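You operate a simulated robot arm through the tools that you are given. There is no shell and no other tool. Be economical: measure what you need, move in short steps, check, and stop when the job is done.

You are at the controls of a simulated two-armed robot. One attempt, no reset.

JOB
Take the purple dig block marked "PIT 10" from the top of the big table and leave it on the upper shelf of the open cabinet. Fetch the pad carton and set it on the top of the tool cart. Put the teal tag labelled "hold" from the top of the small table on the stock card there and the teal tag labelled "loaded" on the teal lens there. Put the silver lens from the top of the small table on top of the drying pack there. Put the green tag marked "clean" from the top of the big table on the top of the island and the green tag that says "ready" on the teal spacer there. Do these in any order. Set down upright: teal tag, green tag.

The check looks at the end state, three seconds after you hand in, the way a careful person would. Anything else that was tipped, shoved, dropped, spilled or broken makes it a failure.

ROBOT AND FRAMES
Two 7-joint arms with two-finger grippers on one trunk, on a base that drives. Base frame: it is fixed to the floor where the robot stands at the start and does not move with it; the origin is under the middle of the robot, x ahead of it, y to its left, z up. Units: m, degrees, N and s.
The left shoulder is at the start at [0.05, 0.191, 1.092], the right one opposite. With the tool pointing down near the work surface each hand reaches from about 0.22 to 0.74 m from the robot's upright axis, wherever it stands, measured 20 degrees to its own side. Places, roughly: drying pack (7x7x5 cm) [1.4, -2.4, 0.9]; green tag [1.5, 2, 0.75]; pad carton [1, -1.5, 1]; purple dig block [0.5, -0.25, 0.75]; silver lens [1, -2.75, 1]; stock card [1.25, -1.75, 1]; teal lens [1.25, -1.75, 1]; teal spacer [1.75, 2, 0.75]; teal tag [1.5, -2, 1]; top of the island [-1.9, -0.2, 0.8]; top of the tool cart [-1.5, -2.6, 0.9]; upper shelf of the open cabinet [-0.4, 4.6, 0.5]. Payload 2.69 kg a hand.
The TCP of each hand is the grasp point between the finger pads, 0.02 m short of the fingertips. In the tool frame z runs along the fingers and y along their closing line. Largest opening 0.1 m; the body of the gripper starts 0.063 m behind the TCP.
Orientation is that of the tool frame in the base frame, as a unit quaternion [x, y, z, w]. With the fingers straight down and closing along the base's y, the tool's x points along the base's -x, its y along +y and its z along -z.

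CONTROLS
- The arms move only by the tool play_rows. It takes "left_moves", "right_moves" or both (then of equal length, played together; a hand with none holds still); each is a list of rows, each a list of 3 entries, a list of its own where there are three numbers: the turn, a rotation vector about the tool's x, y, z in rad, then the shift along the tool's x, y, z in m, then the gripper command, from -1 (fully open) to 1 (shut), values between in proportion. In form: [[[wx, wy, wz], [x, y, z], grip], ...]. A call has 1 to 12 rows; each row shifts and turns the commanded pose from where the row before left it, along the tool's axes as they then stand. Each row takes 0.2 s and may step no farther than 0.05 m and 8.6 degrees from the row before; otherwise, or with a gripper value out of range, the whole call is refused. Where a pose cannot be reached the arm comes as near as it can. A force on the tool above 40 N (or 10 N above the force at the start of the call, whichever is more), or a blocked arm, ends the call early, and 0.2 s more pass. Each finger travels about 0.153 m/s and halts on what it meets, pressing with about 21 N; the grip force reading is that of the motor and also rises with nothing between the fingers. The clock runs only during rows and for 0.2 s after the last one: add rows that do not move to give the fingers time. It gives the time, the measured TCP pose, the force on the tool (base axes), the opening and the grip force at its end, in the units of the frame above (readings bear some noise), with the torque about the TCP (base axes, N m) and any sound that the robot's microphone picked up, and new pictures: "show" is both (left out), scene, wrist or none (wrist: the cameras of the hands that moved).
- Cameras (640 x 400 px; columns grow to the right, rows downward): "scene" is now at [0.1176, -0.0512, 1.2764]; the picture's right is [-0.54, -0.84, 0.00], its down [-0.37, 0.24, -0.89] and it looks along [0.75, -0.49, -0.45] (base axes); focal length 261 px, centre (320, 200). "left" rides on the left gripper at [0.07, 0.019, -0.099] in its tool frame; the picture's right is [-0.26, 0.97, 0.00], its down [-0.75, -0.20, -0.63] and it looks along [-0.61, -0.16, 0.78] (tool axes); focal length 230 px, centre (320, 200). "right" rides on the right gripper at [0.07, -0.019, -0.099] in its tool frame; the picture's right is [0.26, 0.97, 0.00], its down [-0.75, 0.20, -0.63] and it looks along [-0.61, 0.16, 0.78] (tool axes); focal length 230 px, centre (320, 200). There is no depth. A picture from a camera that has moved, and an enlarged one, comes with that camera's place and axes in the base frame and with its lens.
- slide_trunk(by): slides the trunk up (or, below 0, down) by that many m; the arms and the scene camera ride with it, the base frame stays. It gives what a move gives, with no picture.
- steer(legs): drives the robot by 1 to 6 legs, each [ahead, left, turn to the left] in m, m and degrees, along the robot's own axes; the way and the turn of a leg run together, so that a leg with both is an arc; at most 1.5 m and 180 degrees a leg. The arms and the cameras ride along, it lands a little off, and it stops where it bumps. It gives what a move gives, and a new picture of the scene camera.
- head_to(pan, tilt): turns the head with the scene camera to pan (to the left, within 80 degrees either way) and tilt (down, from -29 to 69), counted from straight ahead of the robot. It gives what a move gives, and a new picture of the scene camera.
- inspect(camera, box): a new picture of the part [left, top, right, bottom] of that camera's present view, enlarged. The clock stands still meanwhile.
- sign_off(): hands the job in; it is judged then, once.

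Work in short steps. Places have to be worked out from the pictures, the camera data and where the tool is seen: move nearer, look again, correct. Check each grasp and each placing, and mend what went wrong. You have 207 turns and 260 pictures in all, those below and enlarged ones among them. Open the grippers and draw the arms clear of the work before you hand the job in, unless the task says otherwise.

The tools are called after ">>>" as a command line: name --argument value ..., lists and objects as JSON in quotes. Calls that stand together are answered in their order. play_rows: Moves the arms, as the interface text tells. Its arguments: {"type":"object","properties":{"left_moves":{"type":"array","items":{"type":"array"}},"right_moves":{"type":"array","items":{"type":"array"}},"show":{"type":"string","enum":["both","scene","wrist","none"]}},"required":[]} The other tools are called the same way: slide_trunk (by) slides the trunk up or down; steer (legs) drives the base; head_to (pan, tilt) turns the head that bears the scene camera; inspect (camera, box) takes an enlarged picture of a part of a camera's view; sign_off () hands the job in.

At the start:

```text
clock: 0.0
left_eef_pos: [0.4449, -0.0071, 1.0038]
left_ee_rot: [-0.001, 1.0, 0.0, 0.0]
left_wrist_force: [0.2, 0.8, -0.2]
left_ft_torque: [0.05, 0.01, 0.01]
left_finger_gap: 0.0999
left_gripper_force: 0.1
right_eef_pos: [0.2477, -0.3707, 1.0734]
right_ee_rot: [0.0, 1.0, 0.0, 0.0]
right_wrist_force: [0.7, 0.2, -0.8]
right_ft_torque: [-0.02, -0.01, 0.02]
right_finger_gap: 0.0999
right_gripper_force: 0.0
trunk travel left (down, up): [-0.15, 0.173]
robot x, y, heading: [-0.001, 0.003, 0.0]
head pan, tilt: [-33.0, 26.5]
```

scene: 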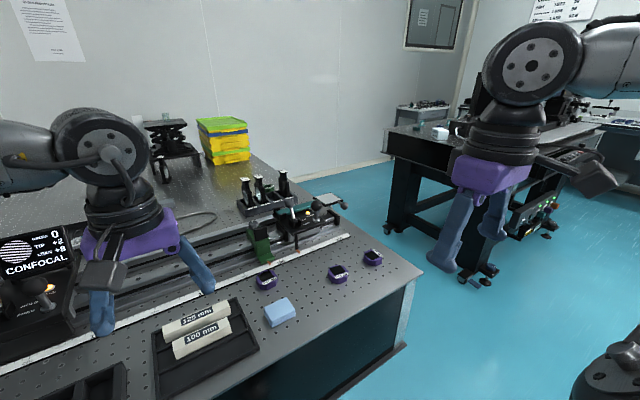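
right: 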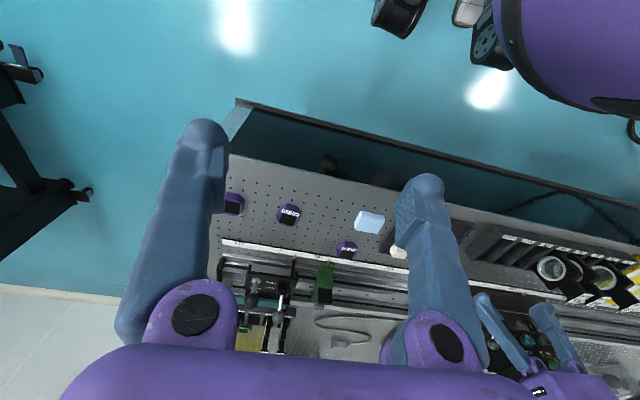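
left: 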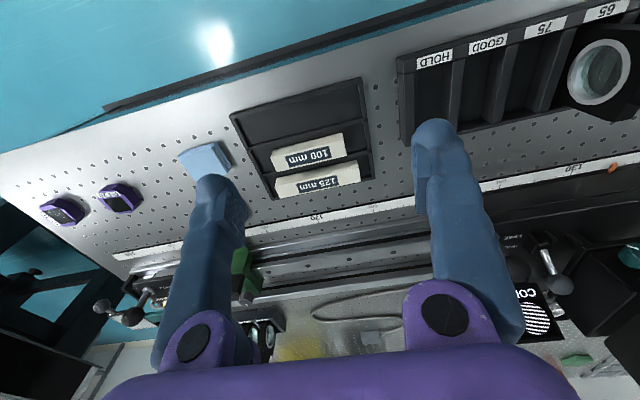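

Three purple blocks sit near the table's front edge. I'll enlarge them to read the labels.

>>> inspect --camera "scene" --box '[240, 230, 400, 330]'

>>> inspect --camera "right" --box '[215, 170, 405, 270]'

```text
4.00 times, centred on (320, 280) of scene
camera zoom: at [0.1176, -0.0512, 1.2764], right [-0.54, -0.84, 0.0], down [-0.37, 0.24, -0.89], along [0.75, -0.49, -0.45], focal length 1044 px, centre (320, -120)
```

zoom: 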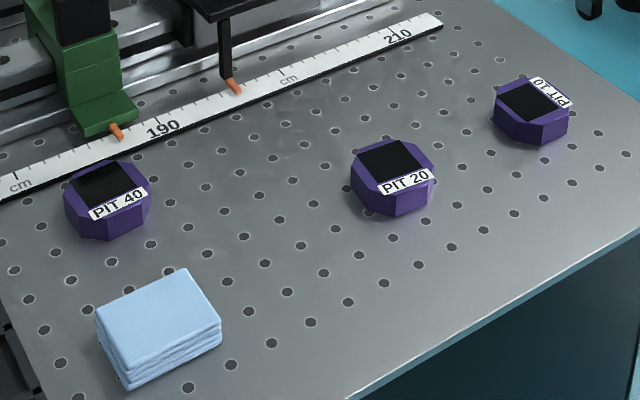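

```text
3.37 times, centred on (310, 220) of right
camera zoom: at [0.1759, -0.3896, 1.1712], right [-0.26, 0.97, 0.0], down [0.75, 0.2, 0.63], along [0.61, 0.16, -0.78], focal length 775 px, centre (354, 133)
```

zoom: 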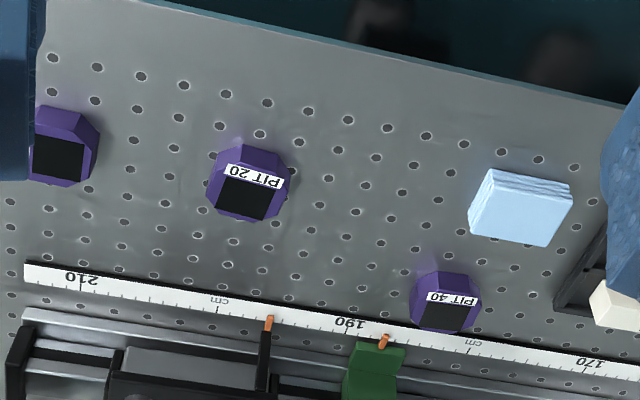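

PIT 10 is the rightmost block. Triangulating the two views puts its top near (0.52, -0.485, 0.815). I'm moving the right hand above it for a closer look.

>>> play_rows --right_moves '[[[0, 0, 0], [-0.032, -0.014, 0.01], -1], [[0, 0, 0], [-0.032, -0.014, 0.01], -1], [[0, 0, 0], [-0.032, -0.014, 0.01], -1], [[0, 0, 0], [-0.032, -0.014, 0.01], -1], [[0, 0, 0], [-0.032, -0.014, 0.01], -1], [[0, 0, 0], [-0.032, -0.014, 0.01], -1], [[0, 0, 0], [-0.032, -0.014, 0.01], -1], [[0, 0, 0], [-0.032, -0.014, 0.01], -1], [[0, 0, 0], [0, 0, 0], -1], [[0, 0, 0], [0, 0, 0], -1]]' --show "both"

>>> head_to --pan -60 --tilt 15

>>> head_to --pan 50 --tilt 15

```text
clock: 2.2
left_eef_pos: [0.4456, -0.0072, 1.0034]
left_ee_rot: [-0.001, 1.0, 0.0, 0.0]
left_wrist_force: [-0.3, -0.9, -0.5]
left_ft_torque: [0.02, 0.0, -0.01]
left_finger_gap: 0.1001
left_gripper_force: 0.1
right_eef_pos: [0.5029, -0.4826, 0.9916]
right_ee_rot: [0.001, 1.0, 0.0, 0.001]
right_wrist_force: [0.4, 0.7, -0.3]
right_ft_torque: [-0.02, -0.02, 0.0]
right_finger_gap: 0.0999
right_gripper_force: 0.1
trunk travel left (down, up): [-0.15, 0.173]
robot x, y, heading: [-0.0034, 0.0004, -0.2]
head pan, tilt: [-33.0, 26.5]
camera scene: at [0.1178, -0.0513, 1.2764], right [-0.54, -0.84, 0.0], down [-0.37, 0.24, -0.89], along [0.75, -0.49, -0.45], focal length 261 px, centre (320, 200)
camera right: at [0.4311, -0.5018, 1.0897], right [-0.26, 0.97, 0.0], down [0.75, 0.2, 0.63], along [0.61, 0.16, -0.78], focal length 230 px, centre (320, 200)
```

scene: 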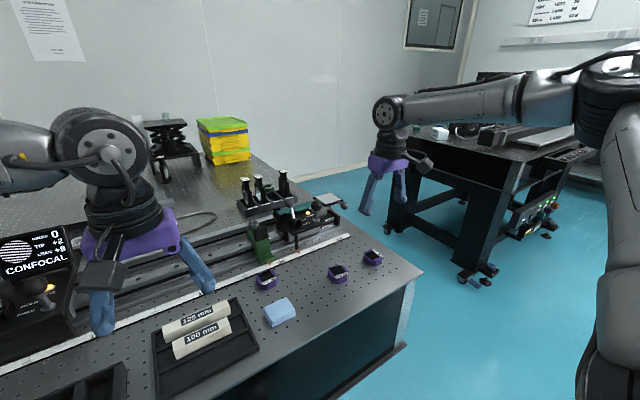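
right: 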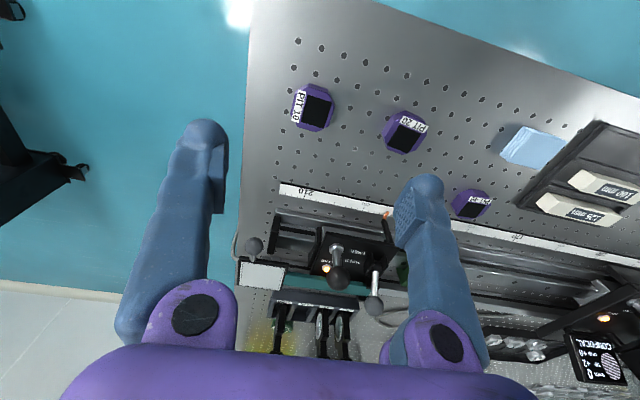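

```text
clock: 3.1
left_eef_pos: [0.4468, -0.0066, 1.0032]
left_ee_rot: [-0.001, 1.0, 0.0, 0.0]
left_wrist_force: [-0.7, -0.9, -0.6]
left_ft_torque: [0.0, 0.0, -0.03]
left_finger_gap: 0.1003
left_gripper_force: 0.0
right_eef_pos: [0.5029, -0.4819, 0.9921]
right_ee_rot: [0.001, 1.0, 0.0, 0.0]
right_wrist_force: [0.4, -1.5, 0.4]
right_ft_torque: [-0.02, -0.02, 0.01]
right_finger_gap: 0.1
right_gripper_force: 0.0
trunk travel left (down, up): [-0.15, 0.173]
robot x, y, heading: [-0.0002, 0.0012, -0.2]
head pan, tilt: [-60.0, 15.0]
camera scene: at [0.0875, -0.0822, 1.2951], right [-0.87, -0.5, 0.0], down [-0.13, 0.22, -0.97], along [0.48, -0.84, -0.26], focal length 261 px, centre (320, 200)
```

scene: 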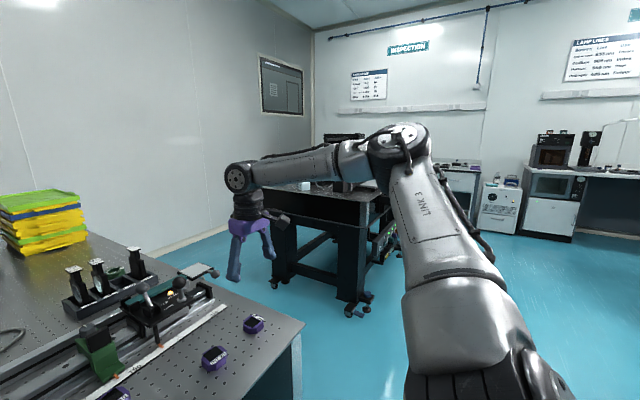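

```text
clock: 5.0
left_eef_pos: [0.4444, -0.008, 1.0044]
left_ee_rot: [0.0, 1.0, 0.0, 0.001]
left_wrist_force: [-0.3, -0.1, -0.4]
left_ft_torque: [0.01, -0.01, 0.01]
left_finger_gap: 0.1002
left_gripper_force: 0.0
right_eef_pos: [0.5022, -0.4821, 0.992]
right_ee_rot: [0.0, 1.0, 0.0, 0.0]
right_wrist_force: [-0.3, 1.1, -0.8]
right_ft_torque: [-0.03, 0.02, 0.03]
right_finger_gap: 0.1
right_gripper_force: 0.1
trunk travel left (down, up): [-0.15, 0.173]
robot x, y, heading: [-0.0009, 0.0003, 0.1]
head pan, tilt: [50.0, 15.0]
camera scene: at [0.1008, 0.0702, 1.2951], right [0.77, -0.64, 0.0], down [-0.17, -0.2, -0.97], along [0.62, 0.74, -0.26], focal length 261 px, centre (320, 200)
```

scene: 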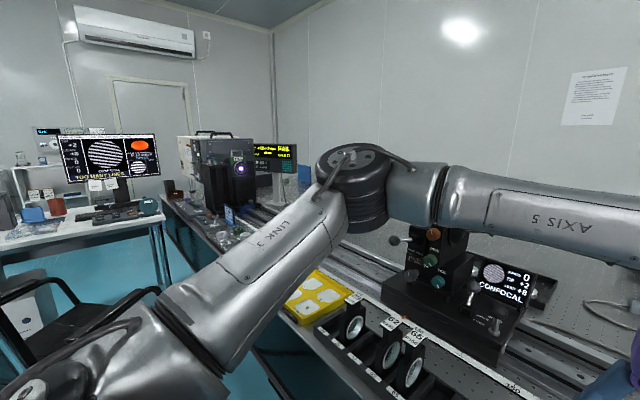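

The block is almost directly beneath the hand. I'll zoom in for its orientation.

>>> inspect --camera "right" --box '[274, 72, 354, 142]'

```text
5.71 times, centred on (314, 107) of right
camera zoom: at [0.4308, -0.5017, 1.0899], right [-0.26, 0.97, 0.0], down [0.75, 0.2, 0.63], along [0.61, 0.16, -0.78], focal length 1315 px, centre (354, 731)
```

zoom: 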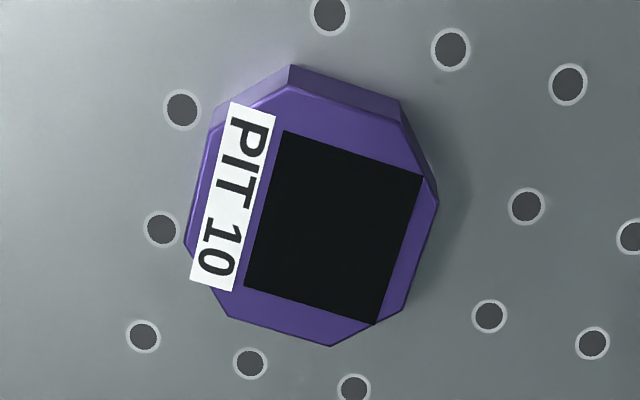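

The block is aligned with the base axes and about 5 cm wide. I'll centre the hand and go most of the way down.

>>> play_rows --right_moves '[[[0, 0, 0], [-0.014, -0.005, 0.01], -1], [[0, 0, 0], [0, 0, 0.035], -1], [[0, 0, 0], [0, 0, 0.035], -1], [[0, 0, 0], [0, 0, 0.035], -1], [[0, 0, 0], [0, 0, 0.02], -1], [[0, 0, 0], [0, 0, 0.0], -1], [[0, 0, 0], [0, 0, 0.0], -1]]' --show "wrist"

```text
clock: 6.6
left_eef_pos: [0.4451, -0.0079, 1.0029]
left_ee_rot: [0.0, 1.0, 0.001, 0.0]
left_wrist_force: [0.1, 0.2, -0.5]
left_ft_torque: [0.01, 0.01, -0.03]
left_finger_gap: 0.1003
left_gripper_force: 0.1
right_eef_pos: [0.5165, -0.4885, 0.8582]
right_ee_rot: [0.0, 1.0, 0.0, -0.001]
right_wrist_force: [0.5, -0.8, 0.7]
right_ft_torque: [0.01, -0.03, -0.01]
right_finger_gap: 0.1
right_gripper_force: 0.1
trunk travel left (down, up): [-0.15, 0.173]
robot x, y, heading: [-0.0001, -0.0006, 0.1]
head pan, tilt: [50.0, 15.0]
camera right: at [0.4455, -0.5078, 0.9554], right [-0.26, 0.97, 0.0], down [0.75, 0.2, 0.63], along [0.61, 0.16, -0.78], focal length 230 px, centre (320, 200)
```

right: 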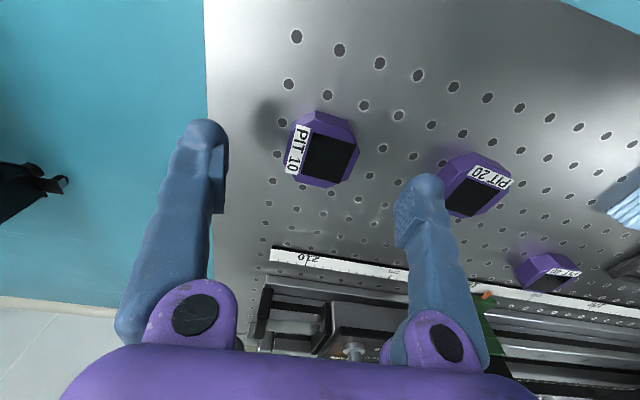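

The hand is centred laterally and the block's top is at about 0.80–0.815. I'll go down a little more and adjust x.

>>> play_rows --right_moves '[[[0, 0, 0], [-0.003, 0.002, 0.02], -1], [[0, 0, 0], [0, 0, 0.02], -1], [[0, 0, 0], [0, 0, 0.0], -1]]' --show "wrist"

>>> head_to --pan -38 --tilt 30

```text
clock: 7.4
left_eef_pos: [0.4445, -0.0074, 1.0034]
left_ee_rot: [-0.001, 1.0, -0.001, 0.0]
left_wrist_force: [0.5, -0.1, -0.1]
left_ft_torque: [-0.01, 0.03, 0.01]
left_finger_gap: 0.1
left_gripper_force: 0.0
right_eef_pos: [0.5199, -0.4846, 0.817]
right_ee_rot: [0.0, 1.0, 0.0, 0.0]
right_wrist_force: [-0.4, -0.4, 0.5]
right_ft_torque: [-0.05, 0.0, 0.03]
right_finger_gap: 0.1
right_gripper_force: 0.0
trunk travel left (down, up): [-0.15, 0.173]
robot x, y, heading: [0.0022, 0.0019, 0.0]
head pan, tilt: [50.0, 15.0]
camera right: at [0.4484, -0.5052, 0.9144], right [-0.26, 0.97, 0.0], down [0.75, 0.2, 0.63], along [0.61, 0.16, -0.78], focal length 230 px, centre (320, 200)
```

right: 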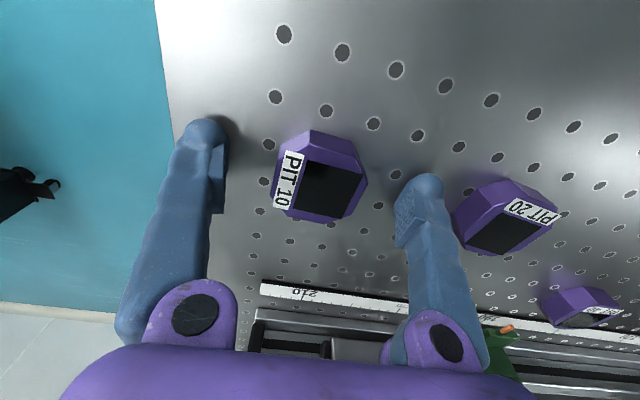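

```text
clock: 9.0
left_eef_pos: [0.4461, -0.0069, 1.0044]
left_ee_rot: [-0.001, 1.0, 0.0, 0.0]
left_wrist_force: [-0.2, -0.4, -0.2]
left_ft_torque: [0.01, 0.0, -0.01]
left_finger_gap: 0.1002
left_gripper_force: 0.0
right_eef_pos: [0.5192, -0.486, 0.8171]
right_ee_rot: [0.0, 1.0, 0.0, 0.0]
right_wrist_force: [-0.2, 0.6, -0.6]
right_ft_torque: [-0.02, 0.02, 0.01]
right_finger_gap: 0.0998
right_gripper_force: 0.0
trunk travel left (down, up): [-0.15, 0.173]
robot x, y, heading: [-0.0021, -0.0037, -0.1]
head pan, tilt: [-38.0, 30.0]
camera scene: at [0.112, -0.0569, 1.2709], right [-0.62, -0.79, 0.0], down [-0.39, 0.31, -0.87], along [0.68, -0.53, -0.5], focal length 261 px, centre (320, 200)
```

scene: 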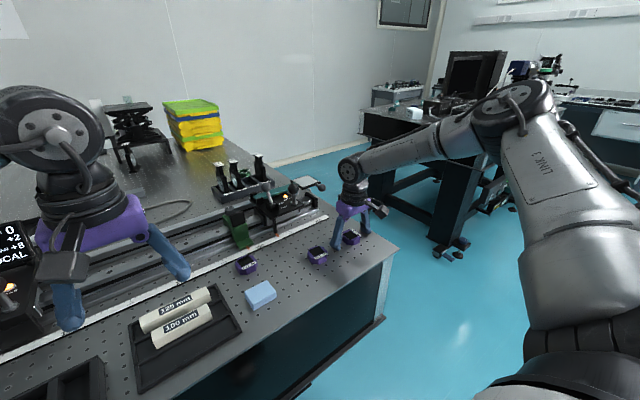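

The block is centred between the fingers, but the left finger is close to PIT 20. I'll narrow the opening first, then descend a bit and grip.

>>> play_rows --right_moves '[[[0, 0, 0], [0, 0, 0], -0.5], [[0, 0, 0], [0, 0, 0], -0.5], [[0, 0, 0], [0, 0, 0.006], -0.5], [[0, 0, 0], [0, 0, 0.005], -0.5], [[0, 0, 0], [0, 0, 0], 1], [[0, 0, 0], [0, 0, 0], 1], [[0, 0, 0], [0, 0, 0], 1], [[0, 0, 0], [0, 0, 0], 1]]' --show "wrist"

```text
clock: 9.9
left_eef_pos: [0.4426, -0.0072, 1.0049]
left_ee_rot: [0.0, 1.0, -0.003, 0.002]
left_wrist_force: [0.3, 0.0, 0.3]
left_ft_torque: [-0.02, 0.0, -0.02]
left_finger_gap: 0.1
left_gripper_force: 0.1
right_eef_pos: [0.5203, -0.4851, 0.8195]
right_ee_rot: [-0.001, 1.0, 0.0, 0.005]
right_wrist_force: [-13.2, 1.1, 22.6]
right_ft_torque: [0.33, 0.38, 0.12]
right_finger_gap: 0.074
right_gripper_force: 0.1
trunk travel left (down, up): [-0.15, 0.173]
robot x, y, heading: [-0.0025, 0.0008, -0.3]
head pan, tilt: [-38.0, 30.0]
stopped in row 4 (right hand): the force on the tool passed its limit at 45 N (the readings are from after the stop); the commanded pose is now the measured one
camera right: at [0.4478, -0.5042, 0.9163], right [-0.26, 0.97, 0.0], down [0.74, 0.2, 0.64], along [0.62, 0.16, -0.77], focal length 230 px, centre (320, 200)
```

right: 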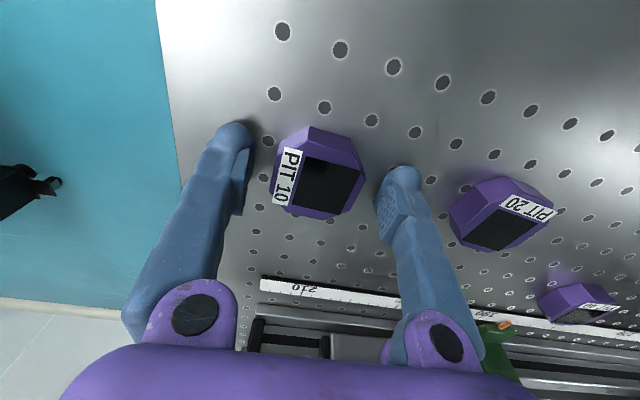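

The fingertips touched the table, so its top is at about 0.797. I'll lift 2 mm and close.

>>> play_rows --right_moves '[[[0, 0, 0], [0, 0, -0.002], -0.5], [[0, 0, 0], [0, 0, 0], 1], [[0, 0, 0], [0, 0, 0], 1], [[0, 0, 0], [0, 0, 0], 1], [[0, 0, 0], [0, 0, 0], 1]]' --show "wrist"

```text
clock: 11.1
left_eef_pos: [0.4449, -0.0062, 1.0044]
left_ee_rot: [0.0, 1.0, -0.002, 0.001]
left_wrist_force: [-0.5, -0.9, 0.5]
left_ft_torque: [-0.01, -0.05, 0.0]
left_finger_gap: 0.1001
left_gripper_force: 0.1
right_eef_pos: [0.524, -0.4833, 0.8211]
right_ee_rot: [-0.001, 1.0, 0.0, 0.007]
right_wrist_force: [4.7, 6.5, 25.0]
right_ft_torque: [0.31, -0.22, -0.02]
right_finger_gap: 0.0468
right_gripper_force: 21.4
trunk travel left (down, up): [-0.15, 0.173]
robot x, y, heading: [0.0013, 0.0017, -0.0]
head pan, tilt: [-38.0, 30.0]
camera right: at [0.451, -0.5038, 0.917], right [-0.26, 0.97, -0.01], down [0.74, 0.2, 0.64], along [0.62, 0.16, -0.77], focal length 230 px, centre (320, 200)
```

right: 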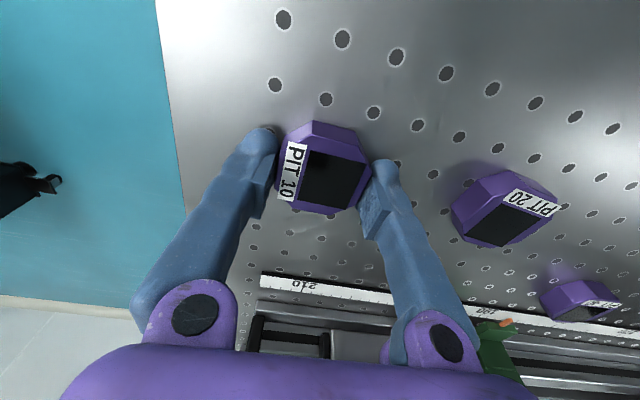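

The block is gripped at 47 mm. I'll lift it.

>>> play_rows --right_moves '[[[0, 0, 0], [0, 0, -0.03], 1], [[0, 0, 0], [0, 0, -0.04], 1], [[0, 0, 0], [0, 0, -0.04], 1], [[0, 0, 0], [0, 0, -0.04], 1], [[0, 0, 0], [0, 0, -0.04], 1], [[0, 0, 0], [0, 0, 0], 1]]' --show "wrist"

```text
clock: 12.5
left_eef_pos: [0.4451, -0.0069, 1.0024]
left_ee_rot: [0.0, 1.0, 0.0, 0.001]
left_wrist_force: [0.2, -0.6, -0.1]
left_ft_torque: [0.05, -0.04, 0.03]
left_finger_gap: 0.0999
left_gripper_force: 0.0
right_eef_pos: [0.5218, -0.4858, 1.0062]
right_ee_rot: [0.0, 1.0, 0.0, 0.004]
right_wrist_force: [0.4, -0.6, -1.1]
right_ft_torque: [0.03, 0.02, 0.01]
right_finger_gap: 0.0467
right_gripper_force: 21.2
trunk travel left (down, up): [-0.15, 0.173]
robot x, y, heading: [0.0004, 0.0023, 0.2]
head pan, tilt: [-38.0, 30.0]
camera right: at [0.4504, -0.5051, 1.1035], right [-0.26, 0.97, 0.0], down [0.75, 0.2, 0.63], along [0.61, 0.16, -0.77], focal length 230 px, centre (320, 200)
```

right: 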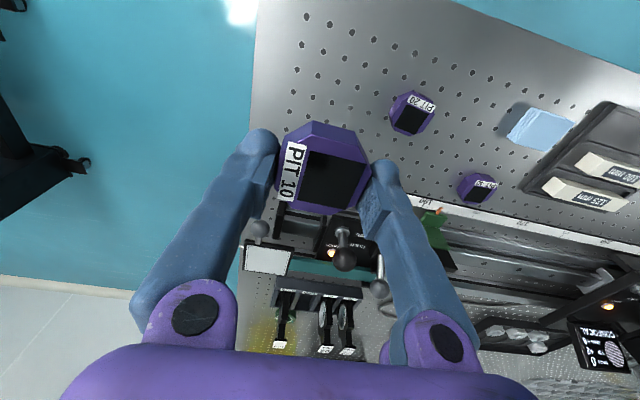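

The block is held. I'll pull the right hand back towards the body and look left for the route to the green tags.

>>> play_rows --right_moves '[[[0, 0, 0], [0.04, 0.015, -0.01], 1], [[0, 0, 0], [0.04, 0.015, -0.01], 1], [[0, 0, 0], [0.04, 0.015, -0.01], 1], [[0, 0, 0], [0.04, 0.015, -0.01], 1], [[0, 0, 0], [0.04, 0.015, -0.01], 1], [[0, 0, 0], [0.03, 0, -0.01], 1]]' --left_moves '[[[0, 0, 0], [0.04, 0.04, -0.01], -1], [[0, 0, 0], [0.03, 0.04, -0.01], -1], [[0, 0, 0], [0.03, 0.04, -0.01], -1], [[0, 0, 0], [0.03, 0.04, -0.01], -1], [[0, 0, 0], [0.02, 0.04, -0.01], -1], [[0, 0, 0], [0.02, 0.04, 0], -1]]' --show "none"

>>> head_to --pan 78 --tilt 22

>>> head_to --pan 35 --tilt 15

```text
refused: row 1 steps farther than a row can; nothing moved
```

```text
clock: 14.4
left_eef_pos: [0.4452, -0.0075, 1.004]
left_ee_rot: [0.0, 1.0, -0.001, -0.001]
left_wrist_force: [-0.4, 0.0, 0.0]
left_ft_torque: [-0.01, 0.0, 0.03]
left_finger_gap: 0.1001
left_gripper_force: 0.0
right_eef_pos: [0.5231, -0.4857, 1.0067]
right_ee_rot: [-0.001, 1.0, 0.0, 0.003]
right_wrist_force: [-0.3, -0.3, -0.2]
right_ft_torque: [-0.01, 0.02, -0.03]
right_finger_gap: 0.0469
right_gripper_force: 20.6
trunk travel left (down, up): [-0.15, 0.173]
robot x, y, heading: [0.0016, -0.0017, 0.3]
head pan, tilt: [78.0, 22.0]
camera scene: at [0.0601, 0.0893, 1.2837], right [0.98, -0.21, 0.0], down [-0.08, -0.37, -0.93], along [0.19, 0.91, -0.37], focal length 261 px, centre (320, 200)
```

scene: 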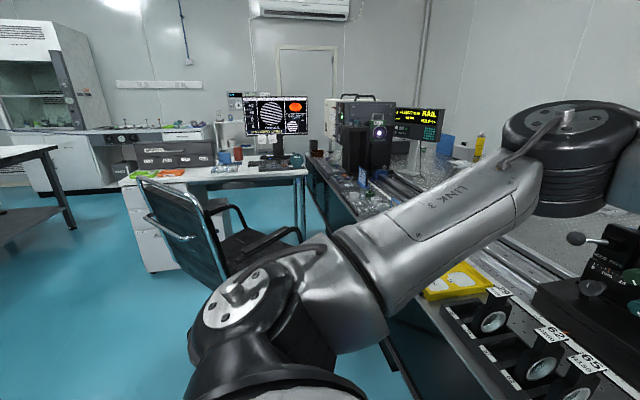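

```text
clock: 15.6
left_eef_pos: [0.4454, -0.0078, 1.0043]
left_ee_rot: [0.0, 1.0, 0.0, 0.0]
left_wrist_force: [0.7, 0.4, 0.0]
left_ft_torque: [0.02, 0.05, 0.03]
left_finger_gap: 0.0999
left_gripper_force: 0.1
right_eef_pos: [0.5222, -0.4849, 1.0049]
right_ee_rot: [-0.001, 1.0, -0.001, 0.003]
right_wrist_force: [-0.5, 0.0, -1.0]
right_ft_torque: [0.04, -0.02, -0.01]
right_finger_gap: 0.047
right_gripper_force: 21.2
trunk travel left (down, up): [-0.15, 0.173]
robot x, y, heading: [-0.0024, 0.0019, -0.1]
head pan, tilt: [35.0, 15.0]
camera scene: at [0.1172, 0.0521, 1.2951], right [0.57, -0.82, 0.0], down [-0.21, -0.15, -0.97], along [0.79, 0.55, -0.26], focal length 261 px, centre (320, 200)
```

scene: 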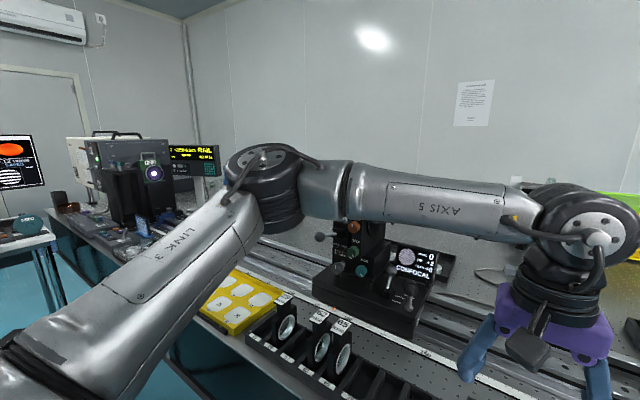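

The table is deep and runs left to about y = 2.2. A chair and a desk lie on that side. I'll retract both arms with smaller steps and back away before surveying.

>>> play_rows --right_moves '[[[0, 0, 0], [0.04, 0.015, -0.01], 1], [[0, 0, 0], [0.04, 0.015, -0.01], 1], [[0, 0, 0], [0.04, 0.015, -0.01], 1], [[0, 0, 0], [0.04, 0.015, -0.01], 1], [[0, 0, 0], [0.04, 0.015, -0.01], 1], [[0, 0, 0], [0.03, 0, -0.01], 1]]' --left_moves '[[[0, 0, 0], [0.03, 0.035, -0.01], -1], [[0, 0, 0], [0.03, 0.035, -0.01], -1], [[0, 0, 0], [0.03, 0.035, -0.01], -1], [[0, 0, 0], [0.03, 0.035, -0.01], -1], [[0, 0, 0], [0.03, 0.035, -0.01], -1], [[0, 0, 0], [0.03, 0.035, 0], -1]]' --show "none"

>>> steer --legs '[[-0.45, 0, 0]]'

>>> head_to --pan 80 --tilt 15

>>> head_to --pan -80 --tilt 15

```text
clock: 16.9
left_eef_pos: [0.2649, 0.2066, 1.0553]
left_ee_rot: [-0.001, 1.0, -0.001, 0.001]
left_wrist_force: [-0.2, 0.2, 0.0]
left_ft_torque: [-0.02, 0.01, 0.0]
left_finger_gap: 0.1
left_gripper_force: 0.0
right_eef_pos: [0.2892, -0.4128, 1.0667]
right_ee_rot: [0.0, 1.0, -0.001, 0.004]
right_wrist_force: [-0.2, -0.9, 0.7]
right_ft_torque: [0.03, -0.03, 0.02]
right_finger_gap: 0.0469
right_gripper_force: 20.4
trunk travel left (down, up): [-0.15, 0.173]
robot x, y, heading: [-0.0026, -0.0002, 0.1]
head pan, tilt: [35.0, 15.0]
```

```text
clock: 19.7
left_eef_pos: [-0.191, 0.205, 1.0552]
left_ee_rot: [0.003, 1.0, 0.0, 0.001]
left_wrist_force: [0.4, -0.4, -0.3]
left_ft_torque: [-0.01, -0.04, -0.03]
left_finger_gap: 0.0998
left_gripper_force: 0.0
right_eef_pos: [-0.1705, -0.4144, 1.0663]
right_ee_rot: [0.004, 1.0, -0.001, 0.003]
right_wrist_force: [0.5, 0.2, -0.5]
right_ft_torque: [0.02, -0.04, 0.0]
right_finger_gap: 0.0469
right_gripper_force: 21.0
trunk travel left (down, up): [-0.15, 0.173]
robot x, y, heading: [-0.457, 0.003, -0.4]
head pan, tilt: [35.0, 15.0]
camera scene: at [-0.3402, 0.0531, 1.2952], right [0.57, -0.82, 0.0], down [-0.21, -0.15, -0.97], along [0.8, 0.55, -0.26], focal length 261 px, centre (320, 200)
```

scene: 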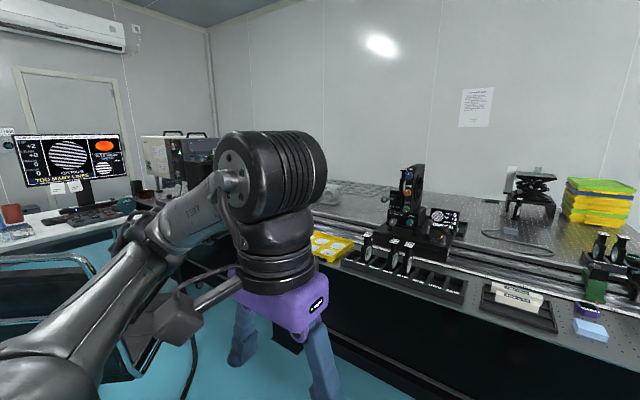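

```text
clock: 20.8
left_eef_pos: [-0.1903, 0.2056, 1.0551]
left_ee_rot: [0.003, 1.0, 0.001, 0.0]
left_wrist_force: [-0.5, -0.7, -0.3]
left_ft_torque: [-0.01, -0.02, 0.03]
left_finger_gap: 0.1001
left_gripper_force: 0.1
right_eef_pos: [-0.1695, -0.4135, 1.0657]
right_ee_rot: [0.003, 1.0, 0.001, 0.004]
right_wrist_force: [-0.5, -0.9, -1.3]
right_ft_torque: [0.01, 0.0, -0.01]
right_finger_gap: 0.047
right_gripper_force: 21.2
trunk travel left (down, up): [-0.15, 0.173]
robot x, y, heading: [-0.4527, -0.0004, -0.3]
head pan, tilt: [80.0, 15.0]
camera scene: at [-0.3997, 0.0919, 1.2951], right [0.98, -0.18, 0.0], down [-0.05, -0.25, -0.97], along [0.18, 0.95, -0.26], focal length 261 px, centre (320, 200)
```

scene: 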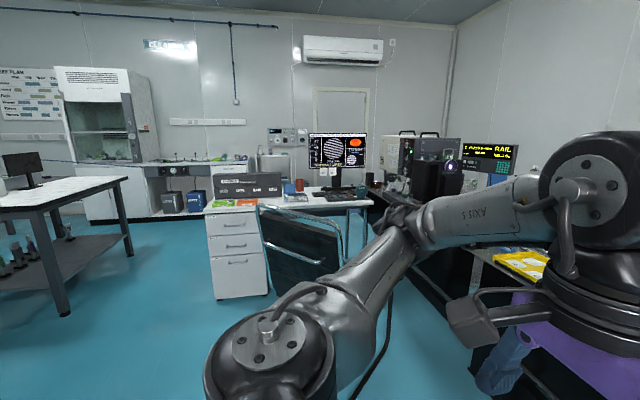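

```text
clock: 23.3
left_eef_pos: [-0.1898, 0.2049, 1.0553]
left_ee_rot: [0.002, 1.0, -0.001, 0.001]
left_wrist_force: [-0.5, 0.1, -0.3]
left_ft_torque: [-0.01, -0.01, 0.02]
left_finger_gap: 0.1
left_gripper_force: 0.1
right_eef_pos: [-0.1697, -0.4135, 1.0668]
right_ee_rot: [0.003, 1.0, 0.0, 0.004]
right_wrist_force: [0.7, 0.1, -1.2]
right_ft_torque: [0.0, -0.01, 0.01]
right_finger_gap: 0.0467
right_gripper_force: 21.0
trunk travel left (down, up): [-0.15, 0.173]
robot x, y, heading: [-0.4582, 0.0043, -0.7]
head pan, tilt: [-80.0, 15.0]
camera scene: at [-0.4011, -0.092, 1.2951], right [-0.99, -0.17, 0.0], down [-0.04, 0.26, -0.97], along [0.16, -0.95, -0.26], focal length 261 px, centre (320, 200)
```

scene: 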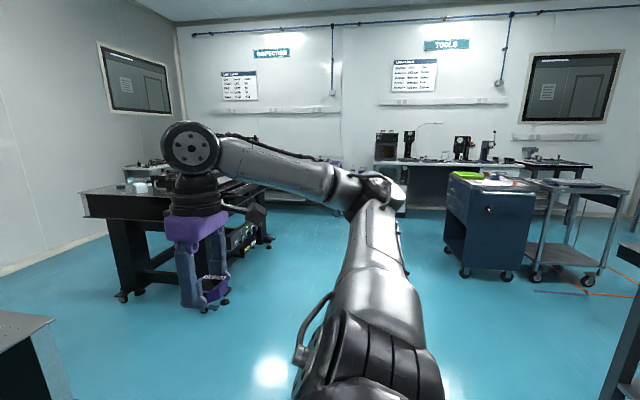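

I need an unblocked view of the left part of the table. I'll turn left 45° in place so both arms sit at the sides of the picture.

>>> steer --legs '[[0, 0, 45]]'

>>> head_to --pan 0 --tilt 12

```text
clock: 25.8
left_eef_pos: [-0.4152, 0.3349, 1.054]
left_ee_rot: [-0.385, 0.923, 0.0, 0.0]
left_wrist_force: [-0.2, 0.1, 0.8]
left_ft_torque: [0.03, 0.03, 0.03]
left_finger_gap: 0.0998
left_gripper_force: 0.1
right_eef_pos: [0.041, -0.0836, 1.0654]
right_ee_rot: [-0.384, 0.923, 0.002, 0.003]
right_wrist_force: [0.1, -0.8, -1.0]
right_ft_torque: [-0.01, -0.02, -0.03]
right_finger_gap: 0.0471
right_gripper_force: 20.7
trunk travel left (down, up): [-0.15, 0.173]
robot x, y, heading: [-0.4591, 0.0027, 45.0]
head pan, tilt: [-80.0, 15.0]
camera scene: at [-0.3518, -0.0245, 1.2951], right [-0.57, -0.82, 0.0], down [-0.21, 0.15, -0.97], along [0.79, -0.55, -0.26], focal length 261 px, centre (320, 200)
```

scene: 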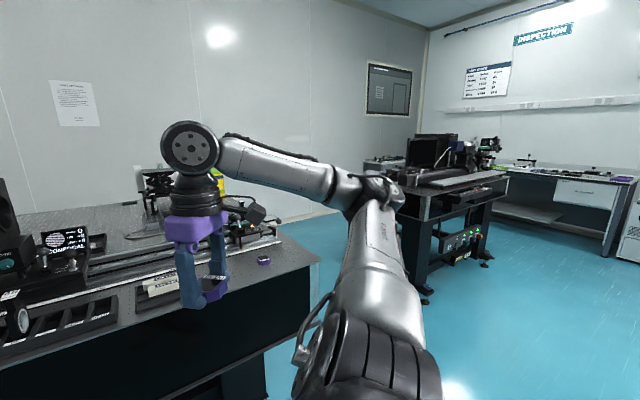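

```text
clock: 27.3
left_eef_pos: [-0.4162, 0.3356, 1.0553]
left_ee_rot: [-0.384, 0.923, 0.0, 0.0]
left_wrist_force: [0.4, -0.4, 0.6]
left_ft_torque: [0.01, -0.01, -0.01]
left_finger_gap: 0.1
left_gripper_force: 0.0
right_eef_pos: [0.0411, -0.0833, 1.0668]
right_ee_rot: [-0.384, 0.923, 0.002, 0.003]
right_wrist_force: [0.4, 0.0, -0.3]
right_ft_torque: [0.0, -0.02, -0.01]
right_finger_gap: 0.0467
right_gripper_force: 20.6
trunk travel left (down, up): [-0.15, 0.173]
robot x, y, heading: [-0.4542, 0.0033, 45.0]
head pan, tilt: [0.0, 12.0]
camera scene: at [-0.3626, 0.0948, 1.3], right [0.71, -0.71, 0.0], down [-0.15, -0.15, -0.98], along [0.69, 0.69, -0.21], focal length 261 px, centre (320, 200)
```

scene: 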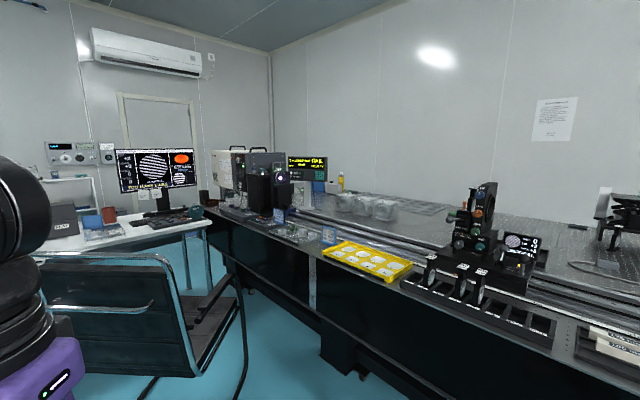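

I'll enlarge the left part of the table and the region where the cabinet should be.

>>> inspect --camera "scene" --box '[200, 170, 360, 270]'

>>> inspect --camera "scene" --box '[320, 150, 480, 250]'

```text
4.00 times, centred on (280, 220) of scene
camera zoom: at [-0.3626, 0.0948, 1.3], right [0.71, -0.71, 0.0], down [-0.15, -0.15, -0.98], along [0.69, 0.69, -0.21], focal length 1044 px, centre (480, 120)
```

zoom: 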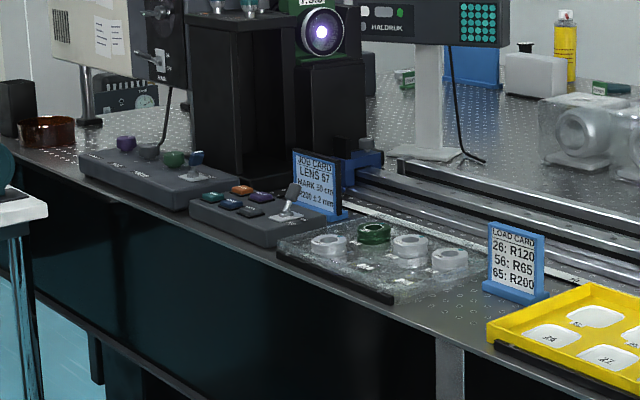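

```text
4.00 times, centred on (400, 200) of scene
camera zoom: at [-0.3626, 0.0948, 1.3], right [0.71, -0.71, 0.0], down [-0.15, -0.15, -0.98], along [0.69, 0.69, -0.21], focal length 1044 px, centre (0, 200)
```

zoom: 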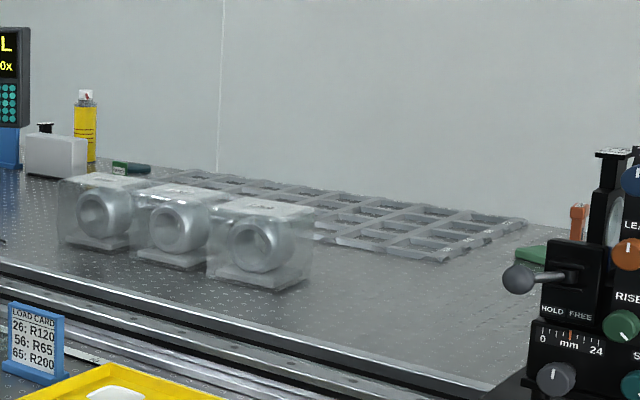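

The green tags sit towards the back left of the table, around (1.8, 1.8) and (1.5, 2.3), with another green item near (1.6, 0.7). The back left must be reached around the desk, which also passes the cabinet. I'll face +y and move towards the corridor left of the desk.

>>> steer --legs '[[0, 0, 45], [0.6, 0.5, 0]]'

>>> head_to --pan 0 --tilt 20

>>> head_to --pan 70 --tilt 20

```text
clock: 34.2
left_eef_pos: [-1.1665, 0.8599, 1.0546]
left_ee_rot: [0.712, -0.703, 0.0, 0.0]
left_wrist_force: [1.0, 0.1, 0.9]
left_ft_torque: [0.02, 0.0, -0.02]
left_finger_gap: 0.0998
left_gripper_force: 0.0
right_eef_pos: [-0.5484, 0.8922, 1.0668]
right_ee_rot: [0.71, -0.704, -0.003, -0.003]
right_wrist_force: [0.3, -0.4, -0.7]
right_ft_torque: [-0.02, 0.0, -0.02]
right_finger_gap: 0.0468
right_gripper_force: 20.9
trunk travel left (down, up): [-0.15, 0.173]
robot x, y, heading: [-0.9583, 0.597, 90.6]
head pan, tilt: [0.0, 12.0]
camera scene: at [-0.9595, 0.7284, 1.2999], right [1.0, 0.01, 0.0], down [0.0, -0.21, -0.98], along [-0.01, 0.98, -0.21], focal length 261 px, centre (320, 200)
```

scene: 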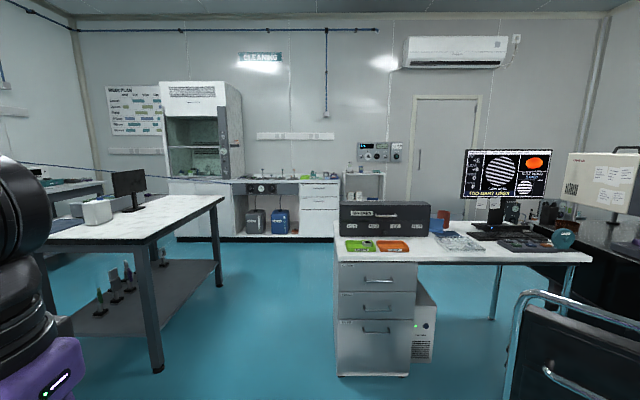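

```text
clock: 34.9
left_eef_pos: [-1.1663, 0.8595, 1.0544]
left_ee_rot: [0.711, -0.703, 0.0, 0.0]
left_wrist_force: [-0.1, 0.3, -0.8]
left_ft_torque: [0.0, -0.01, 0.01]
left_finger_gap: 0.1001
left_gripper_force: 0.0
right_eef_pos: [-0.5468, 0.8919, 1.0666]
right_ee_rot: [0.711, -0.703, -0.002, -0.003]
right_wrist_force: [-0.9, -1.0, -1.7]
right_ft_torque: [0.0, -0.02, 0.0]
right_finger_gap: 0.0468
right_gripper_force: 21.3
trunk travel left (down, up): [-0.15, 0.173]
robot x, y, heading: [-0.9596, 0.6004, 90.8]
head pan, tilt: [0.0, 20.0]
camera scene: at [-0.9593, 0.7281, 1.287], right [1.0, 0.01, 0.0], down [0.0, -0.34, -0.94], along [-0.01, 0.94, -0.34], focal length 261 px, centre (320, 200)
```

scene: 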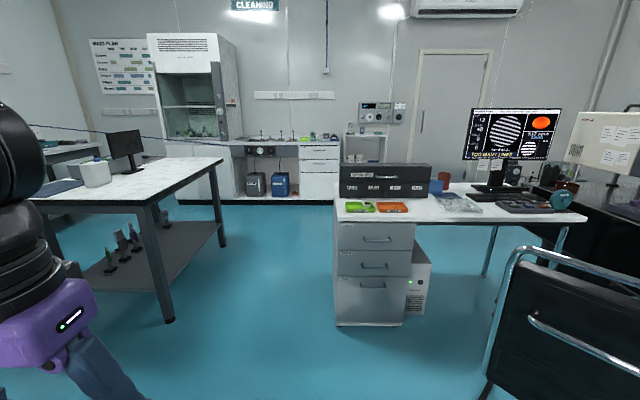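

```text
clock: 36.3
left_eef_pos: [-1.1664, 0.8593, 1.0546]
left_ee_rot: [0.712, -0.702, 0.001, 0.0]
left_wrist_force: [-0.6, 0.7, -0.1]
left_ft_torque: [-0.01, 0.0, -0.01]
left_finger_gap: 0.0998
left_gripper_force: 0.0
right_eef_pos: [-0.5494, 0.8912, 1.0664]
right_ee_rot: [0.711, -0.703, -0.003, -0.002]
right_wrist_force: [0.7, 0.7, -1.0]
right_ft_torque: [0.01, 0.05, 0.01]
right_finger_gap: 0.0471
right_gripper_force: 21.3
trunk travel left (down, up): [-0.15, 0.173]
robot x, y, heading: [-0.9601, 0.6028, 90.6]
head pan, tilt: [70.0, 20.0]
camera scene: at [-1.0462, 0.666, 1.287], right [0.33, 0.94, 0.0], down [0.32, -0.11, -0.94], along [-0.89, 0.31, -0.34], focal length 261 px, centre (320, 200)
```

scene: 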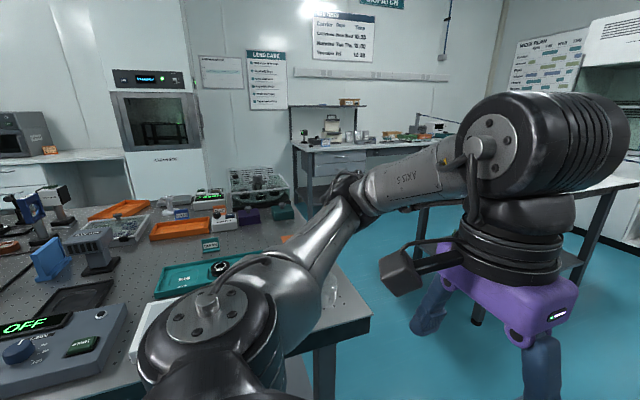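

The white open shelf unit just left of the door matches the cabinet position. The corridor between the white-topped table (x = -1.85) and the desk pedestal (x = -0.88) is about 1 m wide. I'll drive up its middle.

>>> steer --legs '[[0.55, 0, 0], [0.25, 0.4, 0], [1.3, 0, 0]]'

>>> head_to --pan -45 --tilt 22

>>> head_to --pan -20 --tilt 25

```text
clock: 49.4
left_eef_pos: [-1.5404, 2.9855, 1.0546]
left_ee_rot: [-0.699, 0.715, 0.0, 0.0]
left_wrist_force: [1.1, -0.1, 0.0]
left_ft_torque: [-0.05, 0.0, -0.01]
left_finger_gap: 0.0998
left_gripper_force: 0.0
right_eef_pos: [-0.9218, 2.9955, 1.0683]
right_ee_rot: [-0.699, 0.715, 0.003, 0.002]
right_wrist_force: [-0.8, -0.5, 0.0]
right_ft_torque: [-0.01, 0.06, 0.02]
right_finger_gap: 0.0469
right_gripper_force: 21.3
trunk travel left (down, up): [-0.15, 0.173]
robot x, y, heading: [-1.3412, 2.7154, 88.6]
head pan, tilt: [70.0, 20.0]
camera scene: at [-1.4265, 2.7865, 1.2869], right [0.36, 0.93, 0.0], down [0.32, -0.12, -0.94], along [-0.88, 0.34, -0.34], focal length 261 px, centre (320, 200)
```

scene: 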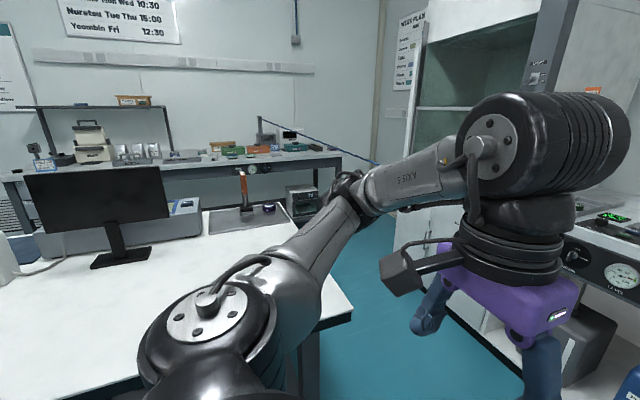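

```text
clock: 51.3
left_eef_pos: [-1.541, 2.9854, 1.0551]
left_ee_rot: [-0.699, 0.715, 0.0, 0.0]
left_wrist_force: [0.5, -0.6, -0.5]
left_ft_torque: [0.02, -0.01, -0.02]
left_finger_gap: 0.0999
left_gripper_force: 0.0
right_eef_pos: [-0.9209, 2.9952, 1.0676]
right_ee_rot: [-0.7, 0.714, 0.001, 0.003]
right_wrist_force: [0.3, -0.6, -0.7]
right_ft_torque: [0.0, 0.0, -0.01]
right_finger_gap: 0.0467
right_gripper_force: 21.5
trunk travel left (down, up): [-0.15, 0.173]
robot x, y, heading: [-1.3444, 2.7142, 88.4]
head pan, tilt: [-45.0, 22.0]
camera scene: at [-1.2726, 2.8164, 1.2837], right [0.69, -0.72, 0.0], down [-0.27, -0.26, -0.93], along [0.67, 0.64, -0.37], focal length 261 px, centre (320, 200)
```

scene: 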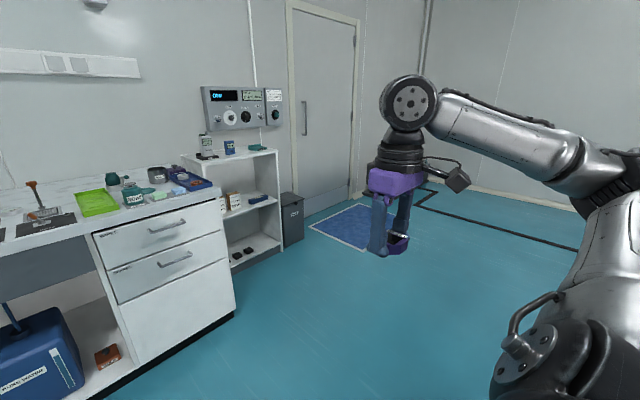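

```text
clock: 52.2
left_eef_pos: [-1.5398, 2.9849, 1.0541]
left_ee_rot: [-0.699, 0.715, 0.0, 0.0]
left_wrist_force: [0.9, 0.6, 0.5]
left_ft_torque: [-0.01, 0.04, 0.02]
left_finger_gap: 0.1001
left_gripper_force: 0.0
right_eef_pos: [-0.9208, 2.9945, 1.0653]
right_ee_rot: [-0.699, 0.715, 0.003, 0.003]
right_wrist_force: [0.4, 0.0, -1.3]
right_ft_torque: [0.0, 0.01, 0.02]
right_finger_gap: 0.047
right_gripper_force: 21.5
trunk travel left (down, up): [-0.15, 0.173]
robot x, y, heading: [-1.343, 2.7107, 88.7]
head pan, tilt: [-20.0, 25.0]
camera scene: at [-1.3061, 2.8381, 1.2789], right [0.93, -0.36, 0.0], down [-0.15, -0.39, -0.91], along [0.33, 0.84, -0.42], focal length 261 px, centre (320, 200)
```

scene: 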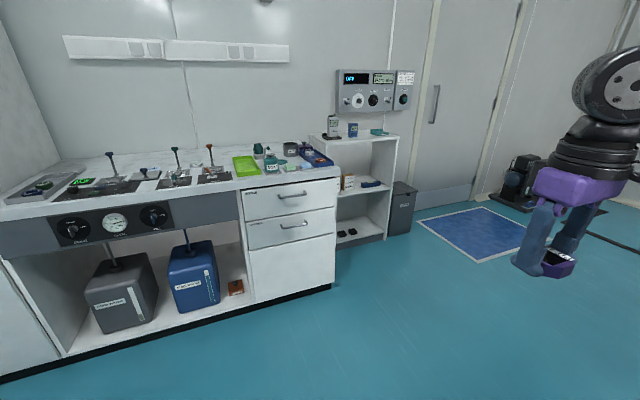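

The open cabinet is the white shelf unit. I'll zoom in on it.

>>> inspect --camera "scene" --box '[300, 110, 428, 250]'

```text
2.86 times, centred on (364, 180) of scene
camera zoom: at [-1.3061, 2.8381, 1.2789], right [0.93, -0.36, 0.0], down [-0.15, -0.39, -0.91], along [0.33, 0.84, -0.42], focal length 745 px, centre (194, 257)
```

zoom: 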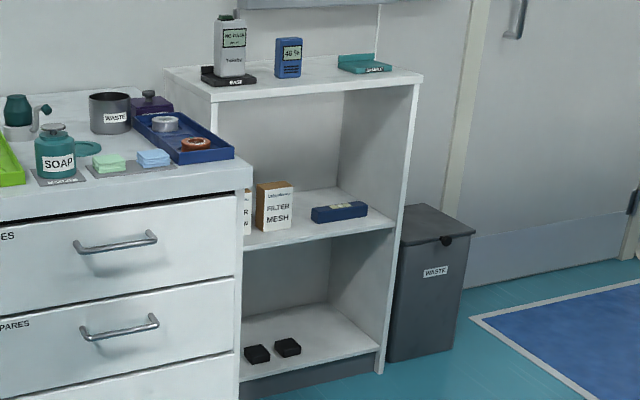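

Cabinet geometry: it spans x from -0.67 to -0.08, with its front at y = 4.40 and the upper shelf at z = 0.49. About 11 cm of shelf is free in front of the items. I'll drive around the desk to stand in front of the cabinet.

>>> steer --legs '[[0.6, 0, 0], [0, -1.15, 0]]'

>>> head_to --pan 0 --tilt 35

>>> head_to --pan -80 --tilt 20

```text
clock: 65.6
left_eef_pos: [-0.3777, 3.5627, 1.0551]
left_ee_rot: [-0.704, 0.71, 0.0, 0.0]
left_wrist_force: [-0.3, -0.8, -0.1]
left_ft_torque: [-0.02, -0.03, 0.03]
left_finger_gap: 0.0998
left_gripper_force: 0.1
right_eef_pos: [0.2423, 3.582, 1.0668]
right_ee_rot: [-0.703, 0.711, 0.002, 0.002]
right_wrist_force: [-0.5, 0.0, -1.1]
right_ft_torque: [0.01, 0.01, 0.0]
right_finger_gap: 0.0469
right_gripper_force: 21.2
trunk travel left (down, up): [-0.15, 0.173]
robot x, y, heading: [-0.1745, 3.2937, 89.3]
head pan, tilt: [-20.0, 25.0]
camera scene: at [-0.1406, 3.4194, 1.2789], right [0.94, -0.35, 0.0], down [-0.15, -0.4, -0.91], along [0.32, 0.85, -0.42], focal length 261 px, centre (320, 200)
```

scene: 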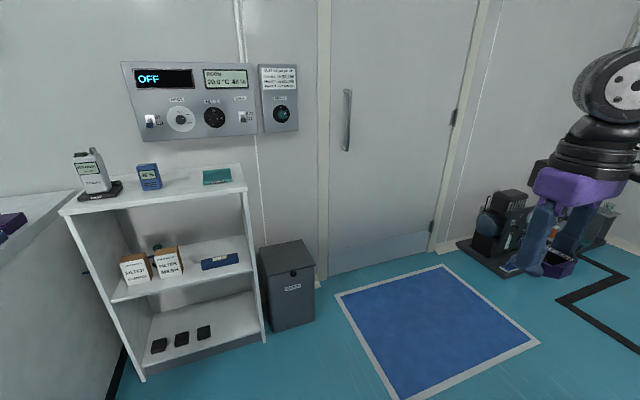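

```text
clock: 66.4
left_eef_pos: [-0.3775, 3.5619, 1.0552]
left_ee_rot: [-0.704, 0.71, 0.0, 0.0]
left_wrist_force: [0.2, 0.1, 0.2]
left_ft_torque: [0.0, -0.01, -0.02]
left_finger_gap: 0.1
left_gripper_force: 0.1
right_eef_pos: [0.2414, 3.5808, 1.0675]
right_ee_rot: [-0.704, 0.711, 0.002, 0.002]
right_wrist_force: [-0.1, -0.1, -1.2]
right_ft_torque: [0.02, -0.02, 0.01]
right_finger_gap: 0.0469
right_gripper_force: 21.6
trunk travel left (down, up): [-0.15, 0.173]
robot x, y, heading: [-0.173, 3.2956, 89.2]
head pan, tilt: [0.0, 35.0]
camera scene: at [-0.1721, 3.4212, 1.2631], right [1.0, -0.01, 0.0], down [-0.01, -0.57, -0.82], along [0.01, 0.82, -0.57], focal length 261 px, centre (320, 200)
```

scene: 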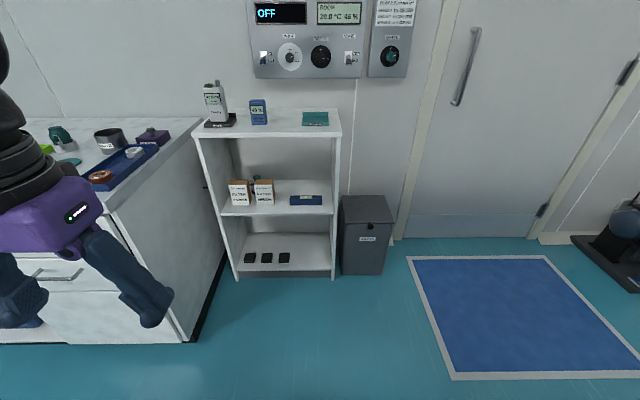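

```text
clock: 68.0
left_eef_pos: [-0.3773, 3.5632, 1.0554]
left_ee_rot: [-0.705, 0.71, 0.0, 0.0]
left_wrist_force: [-0.3, -1.1, -0.5]
left_ft_torque: [-0.01, -0.04, -0.02]
left_finger_gap: 0.1001
left_gripper_force: 0.2
right_eef_pos: [0.2434, 3.5827, 1.0664]
right_ee_rot: [-0.704, 0.71, 0.002, 0.003]
right_wrist_force: [0.9, -0.2, -0.5]
right_ft_torque: [0.0, 0.03, -0.02]
right_finger_gap: 0.0469
right_gripper_force: 21.1
trunk travel left (down, up): [-0.15, 0.173]
robot x, y, heading: [-0.1716, 3.294, 89.5]
head pan, tilt: [-80.0, 20.0]
camera scene: at [-0.0813, 3.3485, 1.2869], right [0.16, -0.99, 0.0], down [-0.34, -0.06, -0.94], along [0.93, 0.15, -0.34], focal length 261 px, centre (320, 200)
```

scene: 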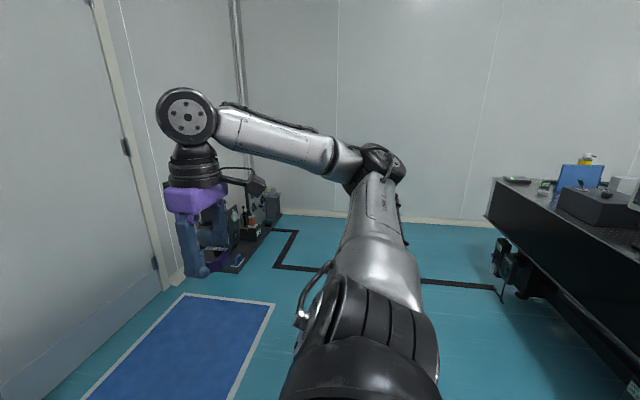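

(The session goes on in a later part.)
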